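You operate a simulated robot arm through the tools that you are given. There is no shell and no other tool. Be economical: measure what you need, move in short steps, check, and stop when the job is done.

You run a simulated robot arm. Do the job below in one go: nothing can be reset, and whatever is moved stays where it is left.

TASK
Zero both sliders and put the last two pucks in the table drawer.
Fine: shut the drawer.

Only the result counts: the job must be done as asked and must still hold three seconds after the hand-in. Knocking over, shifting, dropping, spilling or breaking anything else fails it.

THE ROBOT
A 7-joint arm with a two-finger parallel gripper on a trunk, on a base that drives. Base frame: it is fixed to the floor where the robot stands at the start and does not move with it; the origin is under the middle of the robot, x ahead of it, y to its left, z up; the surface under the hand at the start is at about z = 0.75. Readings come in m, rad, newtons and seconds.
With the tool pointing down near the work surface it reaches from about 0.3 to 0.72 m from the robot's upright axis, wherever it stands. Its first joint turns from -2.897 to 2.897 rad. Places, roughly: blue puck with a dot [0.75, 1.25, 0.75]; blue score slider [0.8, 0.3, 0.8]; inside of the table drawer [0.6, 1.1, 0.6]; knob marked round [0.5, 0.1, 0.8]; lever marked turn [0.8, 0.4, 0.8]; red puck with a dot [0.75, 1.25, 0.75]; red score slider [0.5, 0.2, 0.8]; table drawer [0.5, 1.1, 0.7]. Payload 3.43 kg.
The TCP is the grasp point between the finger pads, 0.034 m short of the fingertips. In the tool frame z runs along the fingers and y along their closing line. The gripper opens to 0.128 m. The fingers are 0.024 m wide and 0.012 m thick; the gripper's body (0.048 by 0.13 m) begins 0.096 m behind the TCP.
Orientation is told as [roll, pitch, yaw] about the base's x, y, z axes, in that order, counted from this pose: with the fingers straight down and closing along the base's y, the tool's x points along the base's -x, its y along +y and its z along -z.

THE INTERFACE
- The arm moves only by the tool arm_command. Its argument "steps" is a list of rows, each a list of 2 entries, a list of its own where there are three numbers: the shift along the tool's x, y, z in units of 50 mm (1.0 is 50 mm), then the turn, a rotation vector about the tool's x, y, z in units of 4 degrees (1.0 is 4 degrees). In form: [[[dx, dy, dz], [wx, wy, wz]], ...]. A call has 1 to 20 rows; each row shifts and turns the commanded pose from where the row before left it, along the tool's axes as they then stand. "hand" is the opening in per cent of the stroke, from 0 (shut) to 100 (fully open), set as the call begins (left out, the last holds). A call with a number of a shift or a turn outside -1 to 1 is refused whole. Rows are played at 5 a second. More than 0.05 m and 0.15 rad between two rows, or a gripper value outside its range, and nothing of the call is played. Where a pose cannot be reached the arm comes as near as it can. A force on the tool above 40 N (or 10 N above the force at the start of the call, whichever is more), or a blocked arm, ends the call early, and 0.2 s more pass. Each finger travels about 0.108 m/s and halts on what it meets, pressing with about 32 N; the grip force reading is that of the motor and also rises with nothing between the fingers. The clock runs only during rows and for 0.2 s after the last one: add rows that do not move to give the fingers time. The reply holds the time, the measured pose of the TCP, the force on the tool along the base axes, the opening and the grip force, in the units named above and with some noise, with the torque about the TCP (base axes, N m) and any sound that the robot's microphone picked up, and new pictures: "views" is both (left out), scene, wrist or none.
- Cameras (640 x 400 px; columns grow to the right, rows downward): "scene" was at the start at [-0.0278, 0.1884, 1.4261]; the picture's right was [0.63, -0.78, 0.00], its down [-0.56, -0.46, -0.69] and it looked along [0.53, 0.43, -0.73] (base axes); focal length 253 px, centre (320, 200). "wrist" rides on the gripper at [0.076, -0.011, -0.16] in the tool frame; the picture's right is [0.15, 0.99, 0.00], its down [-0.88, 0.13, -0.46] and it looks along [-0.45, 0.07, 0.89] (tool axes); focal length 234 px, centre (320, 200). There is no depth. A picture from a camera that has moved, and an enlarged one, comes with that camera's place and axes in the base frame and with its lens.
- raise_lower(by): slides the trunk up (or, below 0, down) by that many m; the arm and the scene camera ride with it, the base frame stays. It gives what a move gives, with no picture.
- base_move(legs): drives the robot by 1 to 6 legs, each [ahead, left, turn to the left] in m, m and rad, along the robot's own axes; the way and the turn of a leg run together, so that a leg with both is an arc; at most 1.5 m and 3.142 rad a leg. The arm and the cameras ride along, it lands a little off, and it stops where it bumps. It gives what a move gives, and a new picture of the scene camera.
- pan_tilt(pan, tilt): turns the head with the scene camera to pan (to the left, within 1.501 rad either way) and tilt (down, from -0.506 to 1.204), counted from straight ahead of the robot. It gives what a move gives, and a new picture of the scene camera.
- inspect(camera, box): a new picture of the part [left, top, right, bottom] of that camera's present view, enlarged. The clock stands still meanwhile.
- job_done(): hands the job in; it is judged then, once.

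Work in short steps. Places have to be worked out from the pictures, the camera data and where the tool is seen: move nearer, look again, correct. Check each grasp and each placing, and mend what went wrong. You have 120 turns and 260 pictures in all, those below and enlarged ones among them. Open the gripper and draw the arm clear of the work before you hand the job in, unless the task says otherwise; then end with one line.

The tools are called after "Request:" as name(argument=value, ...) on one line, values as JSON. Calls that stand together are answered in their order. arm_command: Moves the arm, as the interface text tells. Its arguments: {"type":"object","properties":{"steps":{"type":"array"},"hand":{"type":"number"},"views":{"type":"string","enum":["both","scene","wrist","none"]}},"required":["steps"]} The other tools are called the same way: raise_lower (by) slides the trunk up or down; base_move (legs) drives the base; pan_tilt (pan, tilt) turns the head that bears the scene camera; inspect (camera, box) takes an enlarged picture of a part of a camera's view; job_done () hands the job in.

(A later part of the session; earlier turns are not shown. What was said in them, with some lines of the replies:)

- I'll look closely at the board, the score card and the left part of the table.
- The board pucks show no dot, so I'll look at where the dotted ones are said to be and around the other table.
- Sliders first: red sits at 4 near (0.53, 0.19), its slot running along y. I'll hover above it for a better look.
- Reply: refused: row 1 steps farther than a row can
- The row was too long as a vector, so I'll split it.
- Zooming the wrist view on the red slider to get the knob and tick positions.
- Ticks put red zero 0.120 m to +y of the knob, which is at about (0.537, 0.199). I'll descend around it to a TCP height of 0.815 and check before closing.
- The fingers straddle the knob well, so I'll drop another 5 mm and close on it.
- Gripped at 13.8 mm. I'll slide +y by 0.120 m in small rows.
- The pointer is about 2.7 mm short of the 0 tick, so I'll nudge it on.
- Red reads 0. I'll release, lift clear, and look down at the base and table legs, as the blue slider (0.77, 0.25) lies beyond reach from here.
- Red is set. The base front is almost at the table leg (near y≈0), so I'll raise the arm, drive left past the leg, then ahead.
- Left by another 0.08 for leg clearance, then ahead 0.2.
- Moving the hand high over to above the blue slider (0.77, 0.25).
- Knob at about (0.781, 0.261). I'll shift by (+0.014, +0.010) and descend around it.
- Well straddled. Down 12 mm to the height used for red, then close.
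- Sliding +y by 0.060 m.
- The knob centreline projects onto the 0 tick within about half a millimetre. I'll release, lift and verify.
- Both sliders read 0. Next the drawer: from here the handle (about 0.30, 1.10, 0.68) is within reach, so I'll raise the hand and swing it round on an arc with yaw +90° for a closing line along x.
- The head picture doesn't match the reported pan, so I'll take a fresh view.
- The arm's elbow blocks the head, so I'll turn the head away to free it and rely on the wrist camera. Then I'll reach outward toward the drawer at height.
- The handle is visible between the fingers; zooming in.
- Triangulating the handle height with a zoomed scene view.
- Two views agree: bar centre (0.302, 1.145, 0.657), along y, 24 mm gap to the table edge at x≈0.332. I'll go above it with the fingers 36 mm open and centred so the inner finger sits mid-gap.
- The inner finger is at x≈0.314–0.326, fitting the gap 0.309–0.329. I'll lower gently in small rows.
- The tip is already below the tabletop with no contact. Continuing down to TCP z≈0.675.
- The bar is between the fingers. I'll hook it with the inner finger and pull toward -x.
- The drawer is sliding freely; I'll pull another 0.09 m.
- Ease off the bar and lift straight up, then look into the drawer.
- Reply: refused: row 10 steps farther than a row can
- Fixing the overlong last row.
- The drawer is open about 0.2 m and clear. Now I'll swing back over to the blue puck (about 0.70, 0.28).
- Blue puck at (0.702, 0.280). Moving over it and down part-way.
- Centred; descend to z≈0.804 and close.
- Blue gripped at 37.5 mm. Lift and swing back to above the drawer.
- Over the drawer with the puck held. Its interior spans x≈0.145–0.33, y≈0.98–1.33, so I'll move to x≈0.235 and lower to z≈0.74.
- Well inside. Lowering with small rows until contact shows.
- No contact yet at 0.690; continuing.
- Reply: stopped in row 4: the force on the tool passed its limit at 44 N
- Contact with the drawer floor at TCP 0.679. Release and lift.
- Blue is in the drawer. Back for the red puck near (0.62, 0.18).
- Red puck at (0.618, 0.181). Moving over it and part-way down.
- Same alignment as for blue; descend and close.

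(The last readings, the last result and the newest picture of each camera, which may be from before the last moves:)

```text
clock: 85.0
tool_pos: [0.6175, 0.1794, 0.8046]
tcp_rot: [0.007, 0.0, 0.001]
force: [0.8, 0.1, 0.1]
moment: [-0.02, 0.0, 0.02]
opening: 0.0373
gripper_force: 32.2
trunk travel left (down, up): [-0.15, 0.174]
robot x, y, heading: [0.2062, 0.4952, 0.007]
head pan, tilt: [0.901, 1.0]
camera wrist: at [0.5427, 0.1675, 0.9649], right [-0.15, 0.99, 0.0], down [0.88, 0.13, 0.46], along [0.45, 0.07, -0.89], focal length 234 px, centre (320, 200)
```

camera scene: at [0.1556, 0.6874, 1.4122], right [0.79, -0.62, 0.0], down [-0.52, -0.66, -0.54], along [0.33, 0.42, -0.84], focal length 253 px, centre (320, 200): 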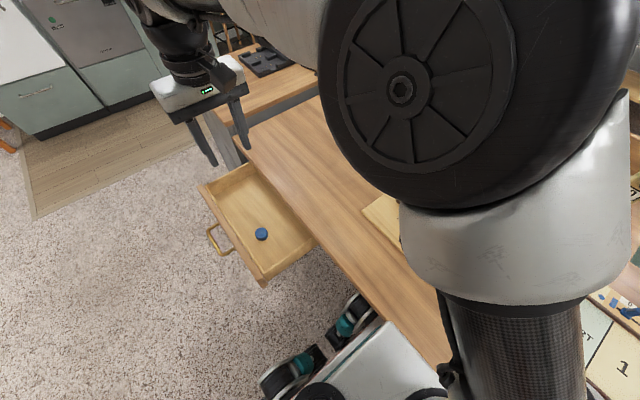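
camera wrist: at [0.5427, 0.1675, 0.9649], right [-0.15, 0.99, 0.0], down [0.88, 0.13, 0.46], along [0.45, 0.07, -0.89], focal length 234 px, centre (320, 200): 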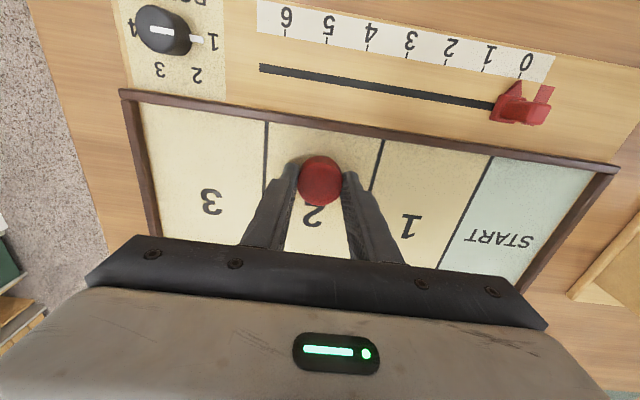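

Red gripped. Lift and swing back to the drawer, aiming for y≈1.20.

Request:
arm_command(steps=[[[0, 0, -0.5], [0, 0, 0]], [[0, 0, -0.9], [0, 0, 0]], [[0, 0, -0.9], [0, 0, 0]], [[0, 0, -0.9], [0, 0, 0]], [[0, 0, -0.9], [0, 0, 0]], [[0, 0, -0.9], [0, 0, 0]], [[-1, 0, 0], [0, 0, 0]], [[-1, 0, 0], [0, 0, 0]], [[0, 0.935, 0], [0, 0, 0]], [[0, 0.935, 0], [0, 0, 0]], [[0, 0.935, 0], [0, 0, 0]], [[0, 0.935, 0], [0, 0, 0]], [[0, 0.935, 0], [0, 0, 0]], [[0, 0.935, 0], [0, 0, 0]], [[0, 0.935, 0], [0, 0, 0]], [[0, 0.935, 0], [0, 0, 0]], [[0, 0.935, 0], [0, 0, 0]], [[0, 0, 0], [0, 0, 0]]], views="wrist")

Request:
arm_command(steps=[[[0, 0.674, 0], [0, 0, -1]], [[0, 0.674, 0], [0, 0, -1]], [[0, 0.674, 0], [0, 0, -1]], [[0, 0.674, 0], [0, 0, -1]], [[0, 0.674, 0], [0, 0, -1]], [[0, 0.674, 0], [0, 0, -1]], [[0, 0.674, 0], [0, 0, -1]], [[0, 0.674, 0], [0, 0, -1]], [[0, 0.674, 0], [0, 0, -1]], [[0, 0.674, 0], [0, 0, -1]], [[0, 0.674, 0], [0, 0, -1]], [[0, 0.674, 0], [0, 0, -1]], [[0, 0.674, 0], [0, 0, -1]], [[0, 0.674, 0], [0, 0, -1]], [[0, 0.674, 0], [0, 0, -1]], [[0, 0.674, 0], [0, 0, -1]], [[0, 0.674, 0], [0, 0, -1]], [[0, 0.674, 0], [0, 0, -1]], [[0, 0.674, 0], [0, 0, -1]], [[0, 0.674, 0], [0, 0, -1]]], views="none")

Request:
arm_command(steps=[[[0, 0.674, 0], [0, 0, -1]], [[0, 0.674, 0], [0, 0, -1]], [[0, 0.3, 0], [0, 0, -0.5]], [[-0.8, 0, 0], [0, 0, 0]], [[-0.8, 0, 0], [0, 0, 0]], [[-0.7, 0, 0], [0, 0, 0]], [[0, 0, 0], [0, 0, 0]]], views="both")

```text
clock: 88.8
tool_pos: [0.7174, 0.5996, 1.0566]
tcp_rot: [0.003, -0.001, 0.001]
force: [0.0, -0.3, 0.0]
moment: [0.0, 0.02, 0.0]
opening: 0.0374
gripper_force: 32.3
trunk travel left (down, up): [-0.15, 0.174]
robot x, y, heading: [0.2015, 0.4931, 0.002]
head pan, tilt: [0.901, 1.0]
camera wrist: at [0.6436, 0.588, 1.2156], right [-0.15, 0.99, 0.0], down [0.88, 0.13, 0.46], along [0.45, 0.07, -0.89], focal length 234 px, centre (320, 200)
```

wrist: 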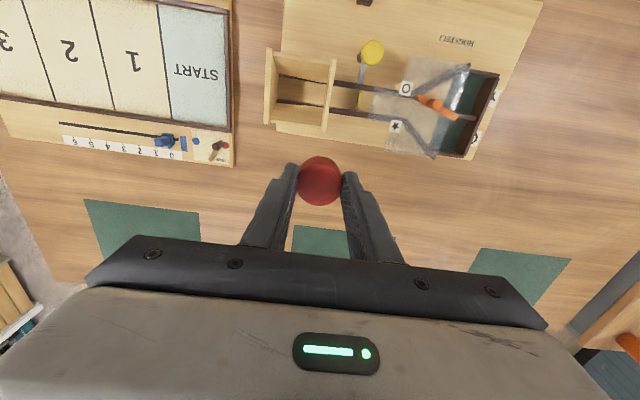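

```text
clock: 93.0
tool_pos: [0.3318, 1.0878, 1.0591]
tcp_rot: [0.0, -0.006, 1.4]
force: [-0.1, 0.3, -0.2]
moment: [0.01, 0.03, 0.02]
opening: 0.0374
gripper_force: 32.1
trunk travel left (down, up): [-0.15, 0.174]
robot x, y, heading: [0.201, 0.4949, 0.005]
head pan, tilt: [0.901, 1.0]
```

```text
clock: 94.6
tool_pos: [0.2528, 1.1749, 1.0532]
tcp_rot: [0.0, -0.003, 1.575]
force: [0.5, 0.3, -0.4]
moment: [0.01, -0.01, -0.01]
opening: 0.0374
gripper_force: 31.9
out of reach, approached as far as the arm can: row 5, 6
trunk travel left (down, up): [-0.15, 0.174]
robot x, y, heading: [0.2049, 0.4931, 0.001]
head pan, tilt: [0.901, 1.0]
camera scene: at [0.1556, 0.6875, 1.4122], right [0.79, -0.62, 0.0], down [-0.52, -0.66, -0.54], along [0.33, 0.42, -0.84], focal length 253 px, centre (320, 200)
camera wrist: at [0.2647, 1.0988, 1.2125], right [-0.99, -0.15, 0.0], down [-0.13, 0.88, 0.46], along [-0.07, 0.45, -0.89], focal length 234 px, centre (320, 200)
```

scene: 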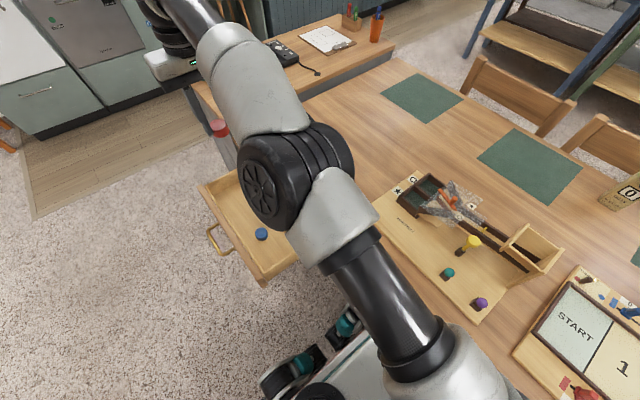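
wrist: 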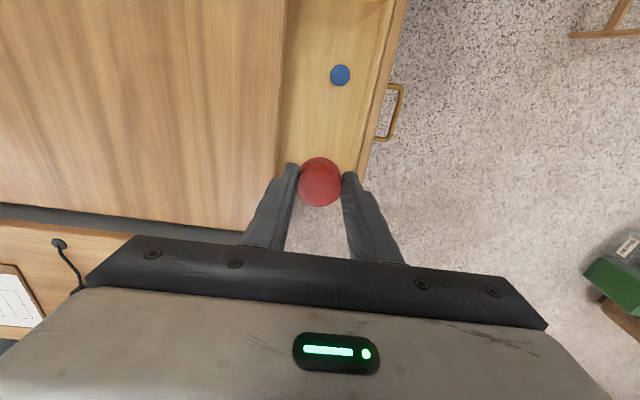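

Shift x to about 0.235 and lower into the drawer.

Request:
arm_command(steps=[[[0, 0.36, 0], [0, 0, 0]], [[0, 0, 0.9], [0, 0, 0]], [[0, 0, 0.9], [0, 0, 0]], [[0, 0, 0.9], [0, 0, 0]], [[0, 0, 0.9], [0, 0, 0]], [[0, 0, 0.9], [0, 0, 0]], [[0, 0, 0.9], [0, 0, 0]], [[0, 0, 0.9], [0, 0, 0]], [[0, 0, 0], [0, 0, 0]]], views="wrist")

```text
clock: 96.6
tool_pos: [0.2354, 1.1767, 0.7376]
tcp_rot: [0.0, -0.005, 1.572]
force: [0.0, 0.2, 0.2]
moment: [-0.02, 0.0, 0.01]
opening: 0.0373
gripper_force: 31.5
trunk travel left (down, up): [-0.15, 0.174]
robot x, y, heading: [0.1999, 0.4963, 0.004]
head pan, tilt: [0.901, 1.0]
camera wrist: at [0.2463, 1.1003, 0.8972], right [-0.99, -0.15, 0.0], down [-0.13, 0.88, 0.46], along [-0.07, 0.45, -0.89], focal length 234 px, centre (320, 200)
```

wrist: 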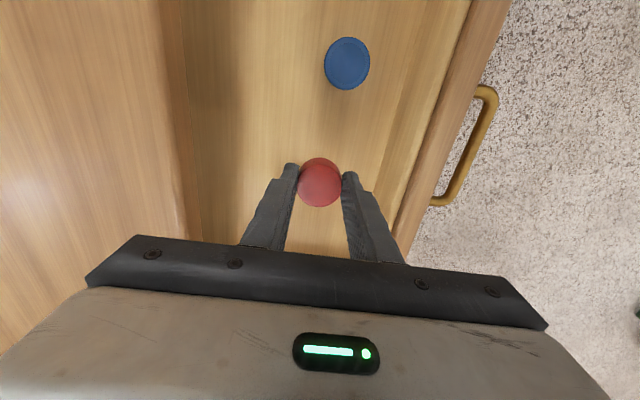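

Lower to just at floor contact (≈0.681).

Request:
arm_command(steps=[[[0, 0, 0.5], [0, 0, 0]], [[0, 0, 0.4], [0, 0, 0]], [[0, 0, 0.12], [0, 0, 0]], [[0, 0, 0.06], [0, 0, 0]], [[0, 0, 0.04], [0, 0, 0]], [[0, 0, 0], [0, 0, 0]]], views="none")

```text
clock: 98.0
tool_pos: [0.2344, 1.177, 0.6852]
tcp_rot: [-0.002, -0.01, 1.575]
force: [-0.3, -0.9, 20.6]
moment: [-0.04, 0.05, 0.05]
opening: 0.0376
gripper_force: 32.0
trunk travel left (down, up): [-0.15, 0.174]
robot x, y, heading: [0.2026, 0.4948, 0.003]
head pan, tilt: [0.901, 1.0]
```

Contact at 20 N: release and lift.

Request:
arm_command(steps=[[[0, 0, -0.03], [0, 0, 0]], [[0, 0, 0], [0, 0, 0]], [[0, 0, 0], [0, 0, 0]], [[0, 0, -0.4], [0, 0, 0]], [[0, 0, -0.9], [0, 0, 0]], [[0, 0, -0.9], [0, 0, 0]], [[0, 0, -0.9], [0, 0, 0]], [[0, 0, -0.9], [0, 0, 0]], [[0, 0, 0], [0, 0, 0]]], hand=48, views="both")

```text
clock: 100.0
tool_pos: [0.2342, 1.1733, 0.8825]
tcp_rot: [0.001, -0.004, 1.572]
force: [0.0, 0.4, -1.5]
moment: [-0.03, 0.03, -0.01]
opening: 0.0613
gripper_force: 0.0
trunk travel left (down, up): [-0.15, 0.174]
robot x, y, heading: [0.2027, 0.4986, 0.001]
head pan, tilt: [0.901, 1.0]
camera scene: at [0.1556, 0.6873, 1.4122], right [0.79, -0.62, 0.0], down [-0.52, -0.66, -0.54], along [0.33, 0.42, -0.84], focal length 253 px, centre (320, 200)
camera wrist: at [0.247, 1.0982, 1.0427], right [-0.99, -0.15, 0.0], down [-0.13, 0.88, 0.46], along [-0.07, 0.45, -0.89], focal length 234 px, centre (320, 200)
```

scene: 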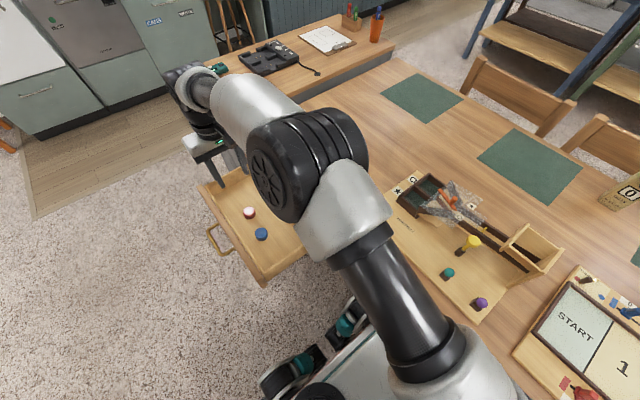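
wrist: 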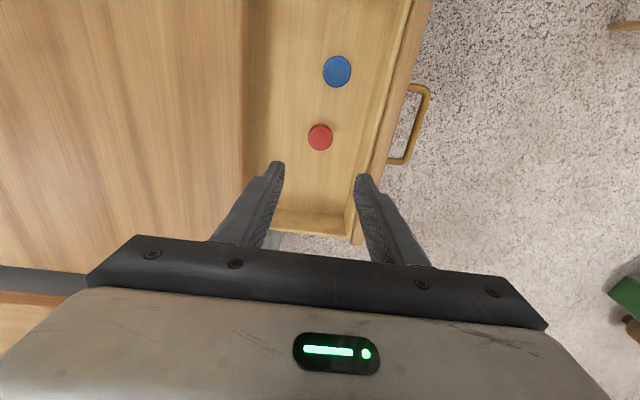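

Both pucks lie in the drawer. Now shut it: close the fingers, go outside the handle to (0.04, 1.147) and lower there.

Request:
arm_command(steps=[[[0.5, 0, 0], [0, 0, 0]], [[0, 0.98, 0], [0, 0, 0]], [[0, 0.98, 0], [0, 0, 0]], [[0, 0.98, 0], [0, 0, 0]], [[0, 0.94, 0], [0, 0, 0]], [[0, 0, 0.9], [0, 0, 0]], [[0, 0, 0], [0, 0, 0]]], hand=0, views="both")

```text
clock: 101.6
tool_pos: [0.0403, 1.1518, 0.8396]
tcp_rot: [0.0, -0.005, 1.574]
force: [-0.1, 0.1, -0.5]
moment: [0.0, 0.04, 0.03]
opening: 0.0
gripper_force: 31.9
trunk travel left (down, up): [-0.15, 0.174]
robot x, y, heading: [0.2011, 0.4955, -0.0]
head pan, tilt: [0.901, 1.0]
camera scene: at [0.1555, 0.6876, 1.4122], right [0.79, -0.62, 0.0], down [-0.52, -0.66, -0.54], along [0.33, 0.42, -0.84], focal length 253 px, centre (320, 200)
camera wrist: at [0.0517, 1.0739, 0.9983], right [-0.99, -0.15, 0.0], down [-0.13, 0.88, 0.46], along [-0.07, 0.45, -0.89], focal length 234 px, centre (320, 200)
```

scene: 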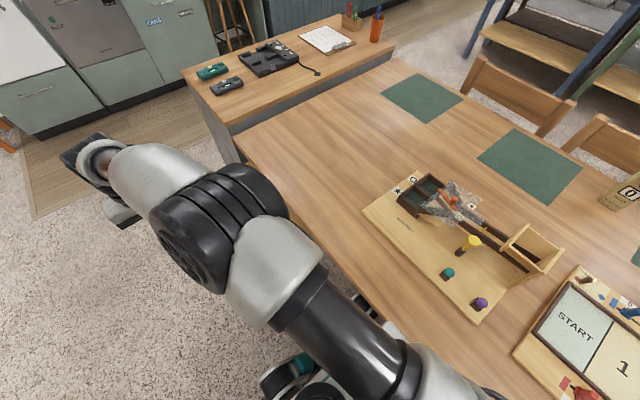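
wrist: 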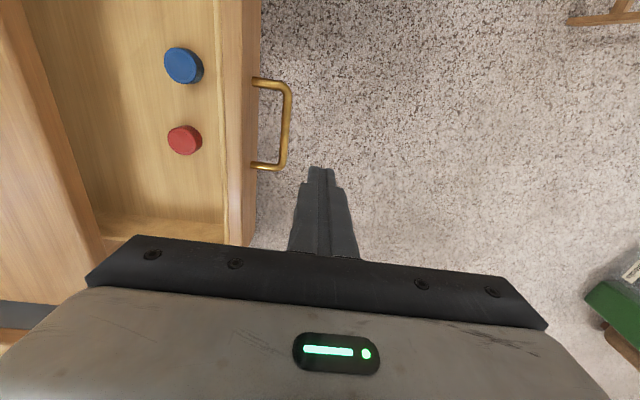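

Clear of the handle (bar at x≈0.089). Lower to z≈0.675.

Request:
arm_command(steps=[[[0, 0, 0.9], [0, 0, 0]], [[0, 0, 0.9], [0, 0, 0]], [[0, 0, 0.9], [0, 0, 0]], [[0, 0, 0.58], [0, 0, 0]], [[0, 0, 0], [0, 0, 0]]], views="wrist")

```text
clock: 102.8
tool_pos: [0.0408, 1.1501, 0.6737]
tcp_rot: [0.0, -0.005, 1.573]
force: [0.0, -0.1, 0.4]
moment: [-0.03, -0.01, 0.0]
opening: 0.0
gripper_force: 32.0
trunk travel left (down, up): [-0.15, 0.174]
robot x, y, heading: [0.2019, 0.4919, 0.003]
head pan, tilt: [0.901, 1.0]
camera wrist: at [0.0535, 1.0741, 0.8335], right [-0.99, -0.15, 0.0], down [-0.13, 0.88, 0.46], along [-0.07, 0.45, -0.89], focal length 234 px, centre (320, 200)
```

wrist: 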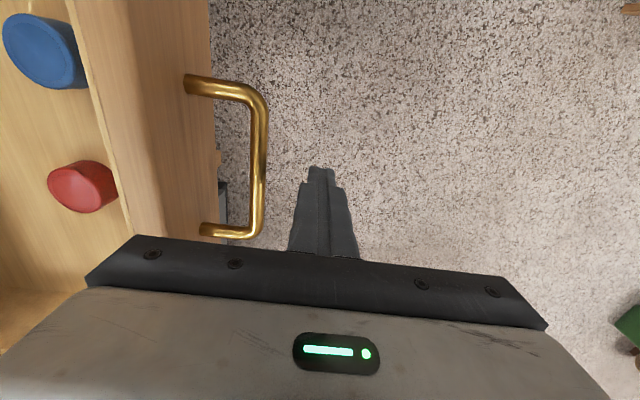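

Pushing the handle in slowly toward +x.

Request:
arm_command(steps=[[[0, -0.25, 0], [0, 0, 0]], [[0, -0.25, 0], [0, 0, 0]], [[0, -0.25, 0], [0, 0, 0]], [[0, -0.25, 0], [0, 0, 0]], [[0, -0.25, 0], [0, 0, 0]], [[0, -0.25, 0], [0, 0, 0]], [[0, -0.25, 0], [0, 0, 0]], [[0, -0.25, 0], [0, 0, 0]], [[0, -0.25, 0], [0, 0, 0]], [[0, -0.25, 0], [0, 0, 0]], [[0, -0.25, 0], [0, 0, 0]], [[0, -0.25, 0], [0, 0, 0]], [[0, -0.25, 0], [0, 0, 0]], [[0, -0.25, 0], [0, 0, 0]], [[0, -0.25, 0], [0, 0, 0]], [[0, -0.25, 0], [0, 0, 0]], [[0, 0, 0], [0, 0, 0]]], views="both")

```text
clock: 106.4
tool_pos: [0.2429, 1.1491, 0.6755]
tcp_rot: [0.0, -0.004, 1.573]
force: [-0.3, -0.4, 0.2]
moment: [-0.01, 0.0, -0.02]
opening: 0.0
gripper_force: 32.2
trunk travel left (down, up): [-0.15, 0.174]
robot x, y, heading: [0.2037, 0.4956, 0.006]
head pan, tilt: [0.901, 1.0]
camera scene: at [0.1557, 0.6875, 1.4122], right [0.79, -0.62, 0.0], down [-0.52, -0.66, -0.54], along [0.33, 0.42, -0.84], focal length 253 px, centre (320, 200)
camera wrist: at [0.2539, 1.0739, 0.8335], right [-0.99, -0.15, 0.0], down [-0.13, 0.88, 0.46], along [-0.07, 0.45, -0.89], focal length 234 px, centre (320, 200)
```

scene: 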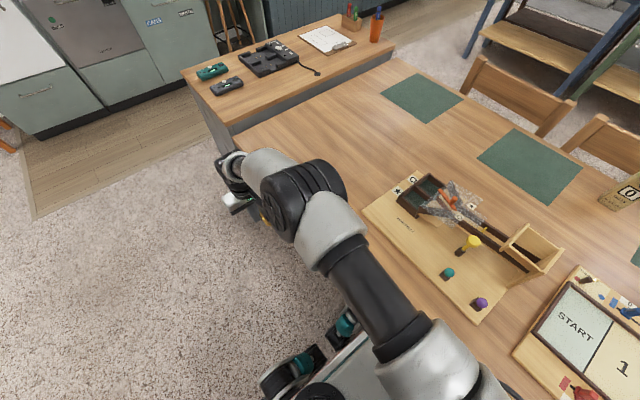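
wrist: 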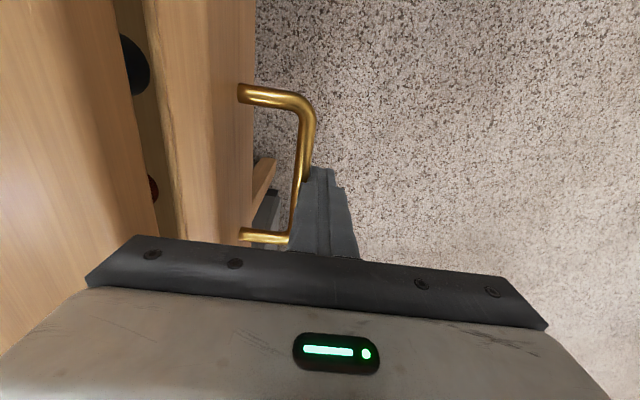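

Working well; about 45 mm to go, in smaller rows.

Request:
arm_command(steps=[[[0, -0.15, 0], [0, 0, 0]], [[0, -0.15, 0], [0, 0, 0]], [[0, -0.15, 0], [0, 0, 0]], [[0, -0.15, 0], [0, 0, 0]], [[0, -0.15, 0], [0, 0, 0]], [[0, 0, 0], [0, 0, 0]]], views="wrist")

```text
clock: 107.8
tool_pos: [0.2782, 1.152, 0.6746]
tcp_rot: [0.0, -0.006, 1.572]
force: [-0.2, 0.8, 1.0]
moment: [0.0, -0.01, 0.01]
opening: 0.0
gripper_force: 31.7
trunk travel left (down, up): [-0.15, 0.174]
robot x, y, heading: [0.2014, 0.4937, 0.007]
head pan, tilt: [0.901, 1.0]
camera wrist: at [0.2904, 1.0751, 0.8335], right [-0.99, -0.15, 0.0], down [-0.13, 0.88, 0.46], along [-0.07, 0.46, -0.89], focal length 234 px, centre (320, 200)
```

wrist: 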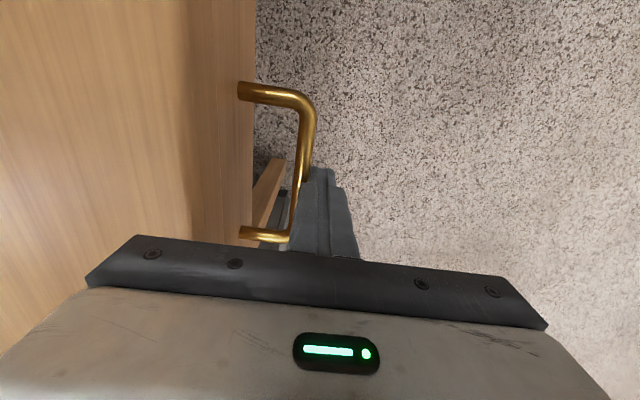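

Nearly shut: continue in 2 mm rows until it stops.

Request:
arm_command(steps=[[[0, -0.05, 0], [0, 0, 0]], [[0, -0.05, 0], [0, 0, 0]], [[0, -0.05, 0], [0, 0, 0]], [[0, -0.05, 0], [0, 0, 0]], [[0, -0.05, 0], [0, 0, 0]], [[0, -0.05, 0], [0, 0, 0]], [[0, 0, 0], [0, 0, 0]]], views="wrist")

```text
clock: 109.4
tool_pos: [0.2865, 1.151, 0.674]
tcp_rot: [0.003, -0.003, 1.576]
force: [-23.7, -0.2, 1.3]
moment: [-0.01, 0.11, 0.2]
opening: 0.0
gripper_force: 32.0
trunk travel left (down, up): [-0.15, 0.174]
robot x, y, heading: [0.2026, 0.4992, 0.008]
head pan, tilt: [0.901, 1.0]
camera wrist: at [0.3009, 1.0752, 0.8334], right [-0.99, -0.15, 0.0], down [-0.13, 0.88, 0.46], along [-0.07, 0.45, -0.89], focal length 234 px, centre (320, 200)
```

wrist: 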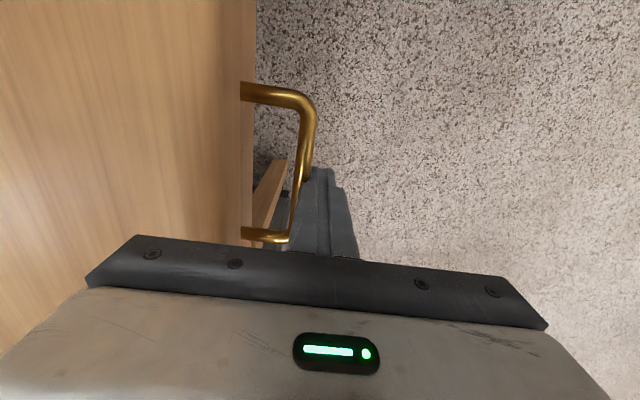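

Resistance at the expected closed position: the drawer is shut. Backing off, lifting and opening the hand.

Request:
arm_command(steps=[[[0, 0.4, 0], [0, 0, 0]], [[0, 0.6, 0], [0, 0, 0]], [[0, 0, -1], [0, 0, 0]], [[0, 0, -1], [0, 0, 0]], [[0, 0, -1], [0, 0, 0]], [[0, 0, -1], [0, 0, 0]], [[0, 0, -1], [0, 0, 0]], [[0, 0, -1], [0, 0, 0]], [[0, 0, -1], [0, 0, 0]], [[0, 0, 0], [0, 0, 0]]], views="none")

Request:
arm_command(steps=[[[0, 0, 0], [0, 0, 0]], [[0.9, 0, 0], [0, 0, 0]], [[0, 0, 0], [0, 0, 0]]], hand=50, views="both")

Request:
inspect(camera="wrist", box=[220, 60, 380, 180])

Request:
inspect(camera="scene", box=[510, 260, 640, 400])

```text
clock: 111.6
tool_pos: [0.2408, 1.1484, 1.0273]
tcp_rot: [0.0, -0.005, 1.574]
force: [0.3, 0.6, 0.8]
moment: [0.0, -0.02, 0.01]
opening: 0.0
gripper_force: 32.0
trunk travel left (down, up): [-0.15, 0.174]
robot x, y, heading: [0.2019, 0.4954, 0.006]
head pan, tilt: [0.901, 1.0]
```

```text
clock: 112.4
tool_pos: [0.2421, 1.1024, 1.0246]
tcp_rot: [0.001, -0.003, 1.572]
force: [0.6, -0.5, -0.4]
moment: [0.03, 0.03, -0.04]
opening: 0.0641
gripper_force: 0.1
trunk travel left (down, up): [-0.15, 0.174]
robot x, y, heading: [0.2034, 0.4945, 0.002]
head pan, tilt: [0.901, 1.0]
camera scene: at [0.1556, 0.6872, 1.4122], right [0.79, -0.62, 0.0], down [-0.52, -0.66, -0.54], along [0.33, 0.42, -0.84], focal length 253 px, centre (320, 200)
camera wrist: at [0.2542, 1.0262, 1.184], right [-0.99, -0.15, 0.0], down [-0.13, 0.88, 0.46], along [-0.07, 0.45, -0.89], focal length 234 px, centre (320, 200)
```

scene: 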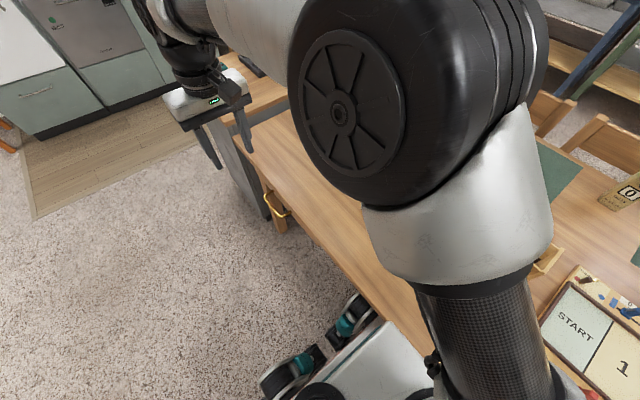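
wrist: 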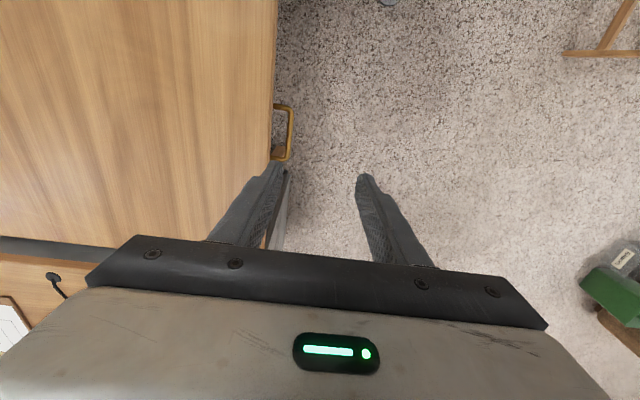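

```text
3.33 times, centred on (300, 120) of wrist
camera zoom: at [0.2542, 1.0262, 1.184], right [-0.99, -0.15, 0.0], down [-0.13, 0.88, 0.46], along [-0.07, 0.45, -0.89], focal length 781 px, centre (387, 467)
```

zoom: 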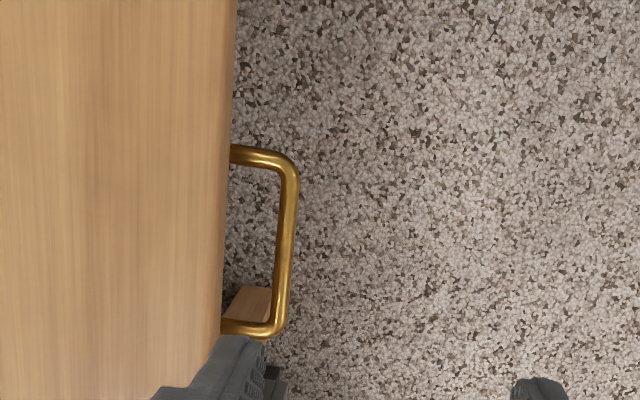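

```text
2.86 times, centred on (575, 330) of scene
camera zoom: at [0.1556, 0.6872, 1.4122], right [0.79, -0.62, 0.0], down [-0.52, -0.66, -0.54], along [0.33, 0.42, -0.84], focal length 724 px, centre (-409, -171)
```

zoom: 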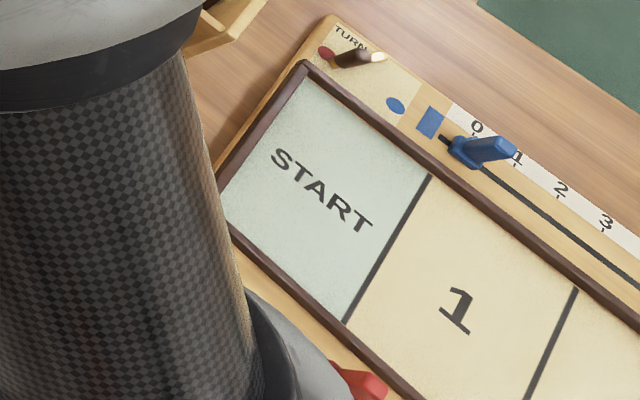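

The drawer is shut. I'll swing the arm back over the board for a final check of both sliders.

Request:
arm_command(steps=[[[0, -0.6, 0], [0, 0, 1]], [[0, -0.6, 0], [0, 0, 1]], [[0, -0.6, 0], [0, 0, 1]], [[0, -0.6, 0], [0, 0, 1]], [[0, -0.6, 0], [0, 0, 1]], [[0, -0.6, 0], [0, 0, 1]], [[0, -0.6, 0], [0, 0, 1]], [[0, -0.6, 0], [0, 0, 1]], [[0, -0.6, 0], [0, 0, 1]], [[0, -0.6, 0], [0, 0, 1]], [[0, -0.6, 0], [0, 0, 1]], [[0, -0.6, 0], [0, 0, 1]], [[0, -0.6, 0], [0, 0, 1]], [[0, -0.6, 0], [0, 0, 1]], [[0, -0.6, 0], [0, 0, 1]], [[0, -0.6, 0], [0, 0, 1]], [[0, -0.6, 0], [0, 0, 1]], [[0, -0.6, 0], [0, 0, 1]], [[0, -0.6, 0], [0, 0, 1]], [[0, -0.6, 0], [0, 0, 1]]], views="none")

Request:
arm_command(steps=[[[0, -0.6, 0], [0, 0, 1]], [[0, -0.6, 0], [0, 0, 1]], [[0, -0.9, 0], [0, 0, 0.48]], [[0, -0.9, 0], [0, 0, 0]], [[0, -0.9, 0], [0, 0, 0]], [[0, -0.9, 0], [0, 0, 0]], [[0, -0.9, 0], [0, 0, 0]], [[0, -0.9, 0], [0, 0, 0]], [[0, -0.9, 0], [0, 0, 0]], [[0, -0.9, 0], [0, 0, 0]], [[0, -0.5, 0], [0, 0, 0]], [[0.9, 0, 0], [0, 0, 0]], [[0.3, 0, 0.8], [0, 0, 0]], [[0, 0, 0], [0, 0, 0]]], hand=80, views="wrist")

Request:
inspect(camera="wrist", box=[270, 180, 390, 255])

Request:
inspect(camera="wrist", box=[280, 0, 440, 100])

```text
clock: 116.6
tool_pos: [0.6783, 0.7645, 1.0211]
tcp_rot: [0.004, -0.002, 0.175]
force: [0.6, -0.3, -0.6]
moment: [0.0, 0.02, 0.0]
opening: 0.0639
gripper_force: 0.2
trunk travel left (down, up): [-0.15, 0.174]
robot x, y, heading: [0.2026, 0.4965, 0.004]
head pan, tilt: [0.901, 1.0]
```

```text
clock: 119.6
tool_pos: [0.6306, 0.3205, 0.9817]
tcp_rot: [0.004, 0.001, 0.003]
force: [-0.7, 0.1, -0.7]
moment: [0.0, 0.0, -0.01]
opening: 0.1024
gripper_force: 0.1
trunk travel left (down, up): [-0.15, 0.174]
robot x, y, heading: [0.2059, 0.4932, 0.004]
head pan, tilt: [0.901, 1.0]
camera wrist: at [0.5562, 0.3091, 1.1408], right [-0.15, 0.99, 0.0], down [0.88, 0.13, 0.46], along [0.45, 0.07, -0.89], focal length 234 px, centre (320, 200)
```

wrist: 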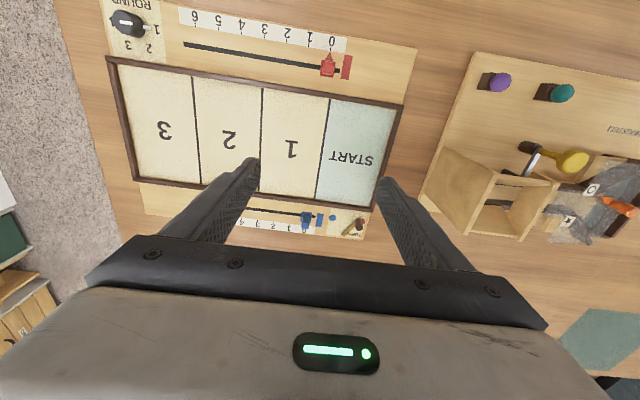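

```text
5.33 times, centred on (330, 218) of wrist
camera zoom: at [0.5562, 0.3091, 1.1408], right [-0.15, 0.99, 0.0], down [0.88, 0.13, 0.46], along [0.45, 0.07, -0.89], focal length 1249 px, centre (267, 107)
```

zoom: 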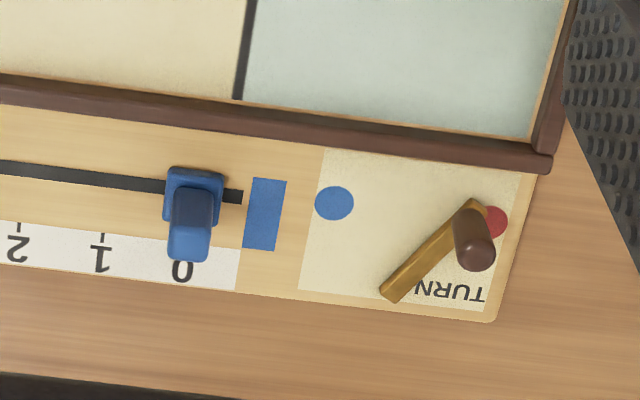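

```text
4.00 times, centred on (360, 50) of wrist
camera zoom: at [0.5562, 0.3091, 1.1408], right [-0.15, 0.99, 0.0], down [0.88, 0.13, 0.46], along [0.45, 0.07, -0.89], focal length 937 px, centre (160, 800)
```

zoom: 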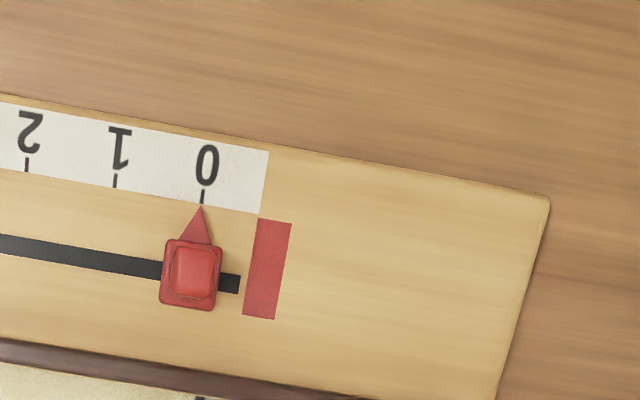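

Both pointers sit on 0 and the drawer is shut with both pucks inside. Raising the arm clear of the work.

Request:
arm_command(steps=[[[0, 0, -1], [0, 0, 0]], [[0, 0, -1], [0, 0, 0]], [[0, 0, 0], [0, 0, 0]]], views="none")

Request:
job_done()

```text
clock: 120.4
tool_pos: [0.6318, 0.3193, 1.0809]
tcp_rot: [0.003, 0.0, 0.003]
force: [-0.2, 0.0, -0.5]
moment: [0.01, -0.01, -0.02]
opening: 0.1022
gripper_force: 0.0
trunk travel left (down, up): [-0.15, 0.174]
robot x, y, heading: [0.2029, 0.4984, 0.002]
head pan, tilt: [0.901, 1.0]
```

```text
The job is handed in.
```

Both sliders read 0, and the blue and red pucks from the board are in the drawer, which is shut; I never saw the two dotted pucks on your list, so I took the board's two as the last ones.
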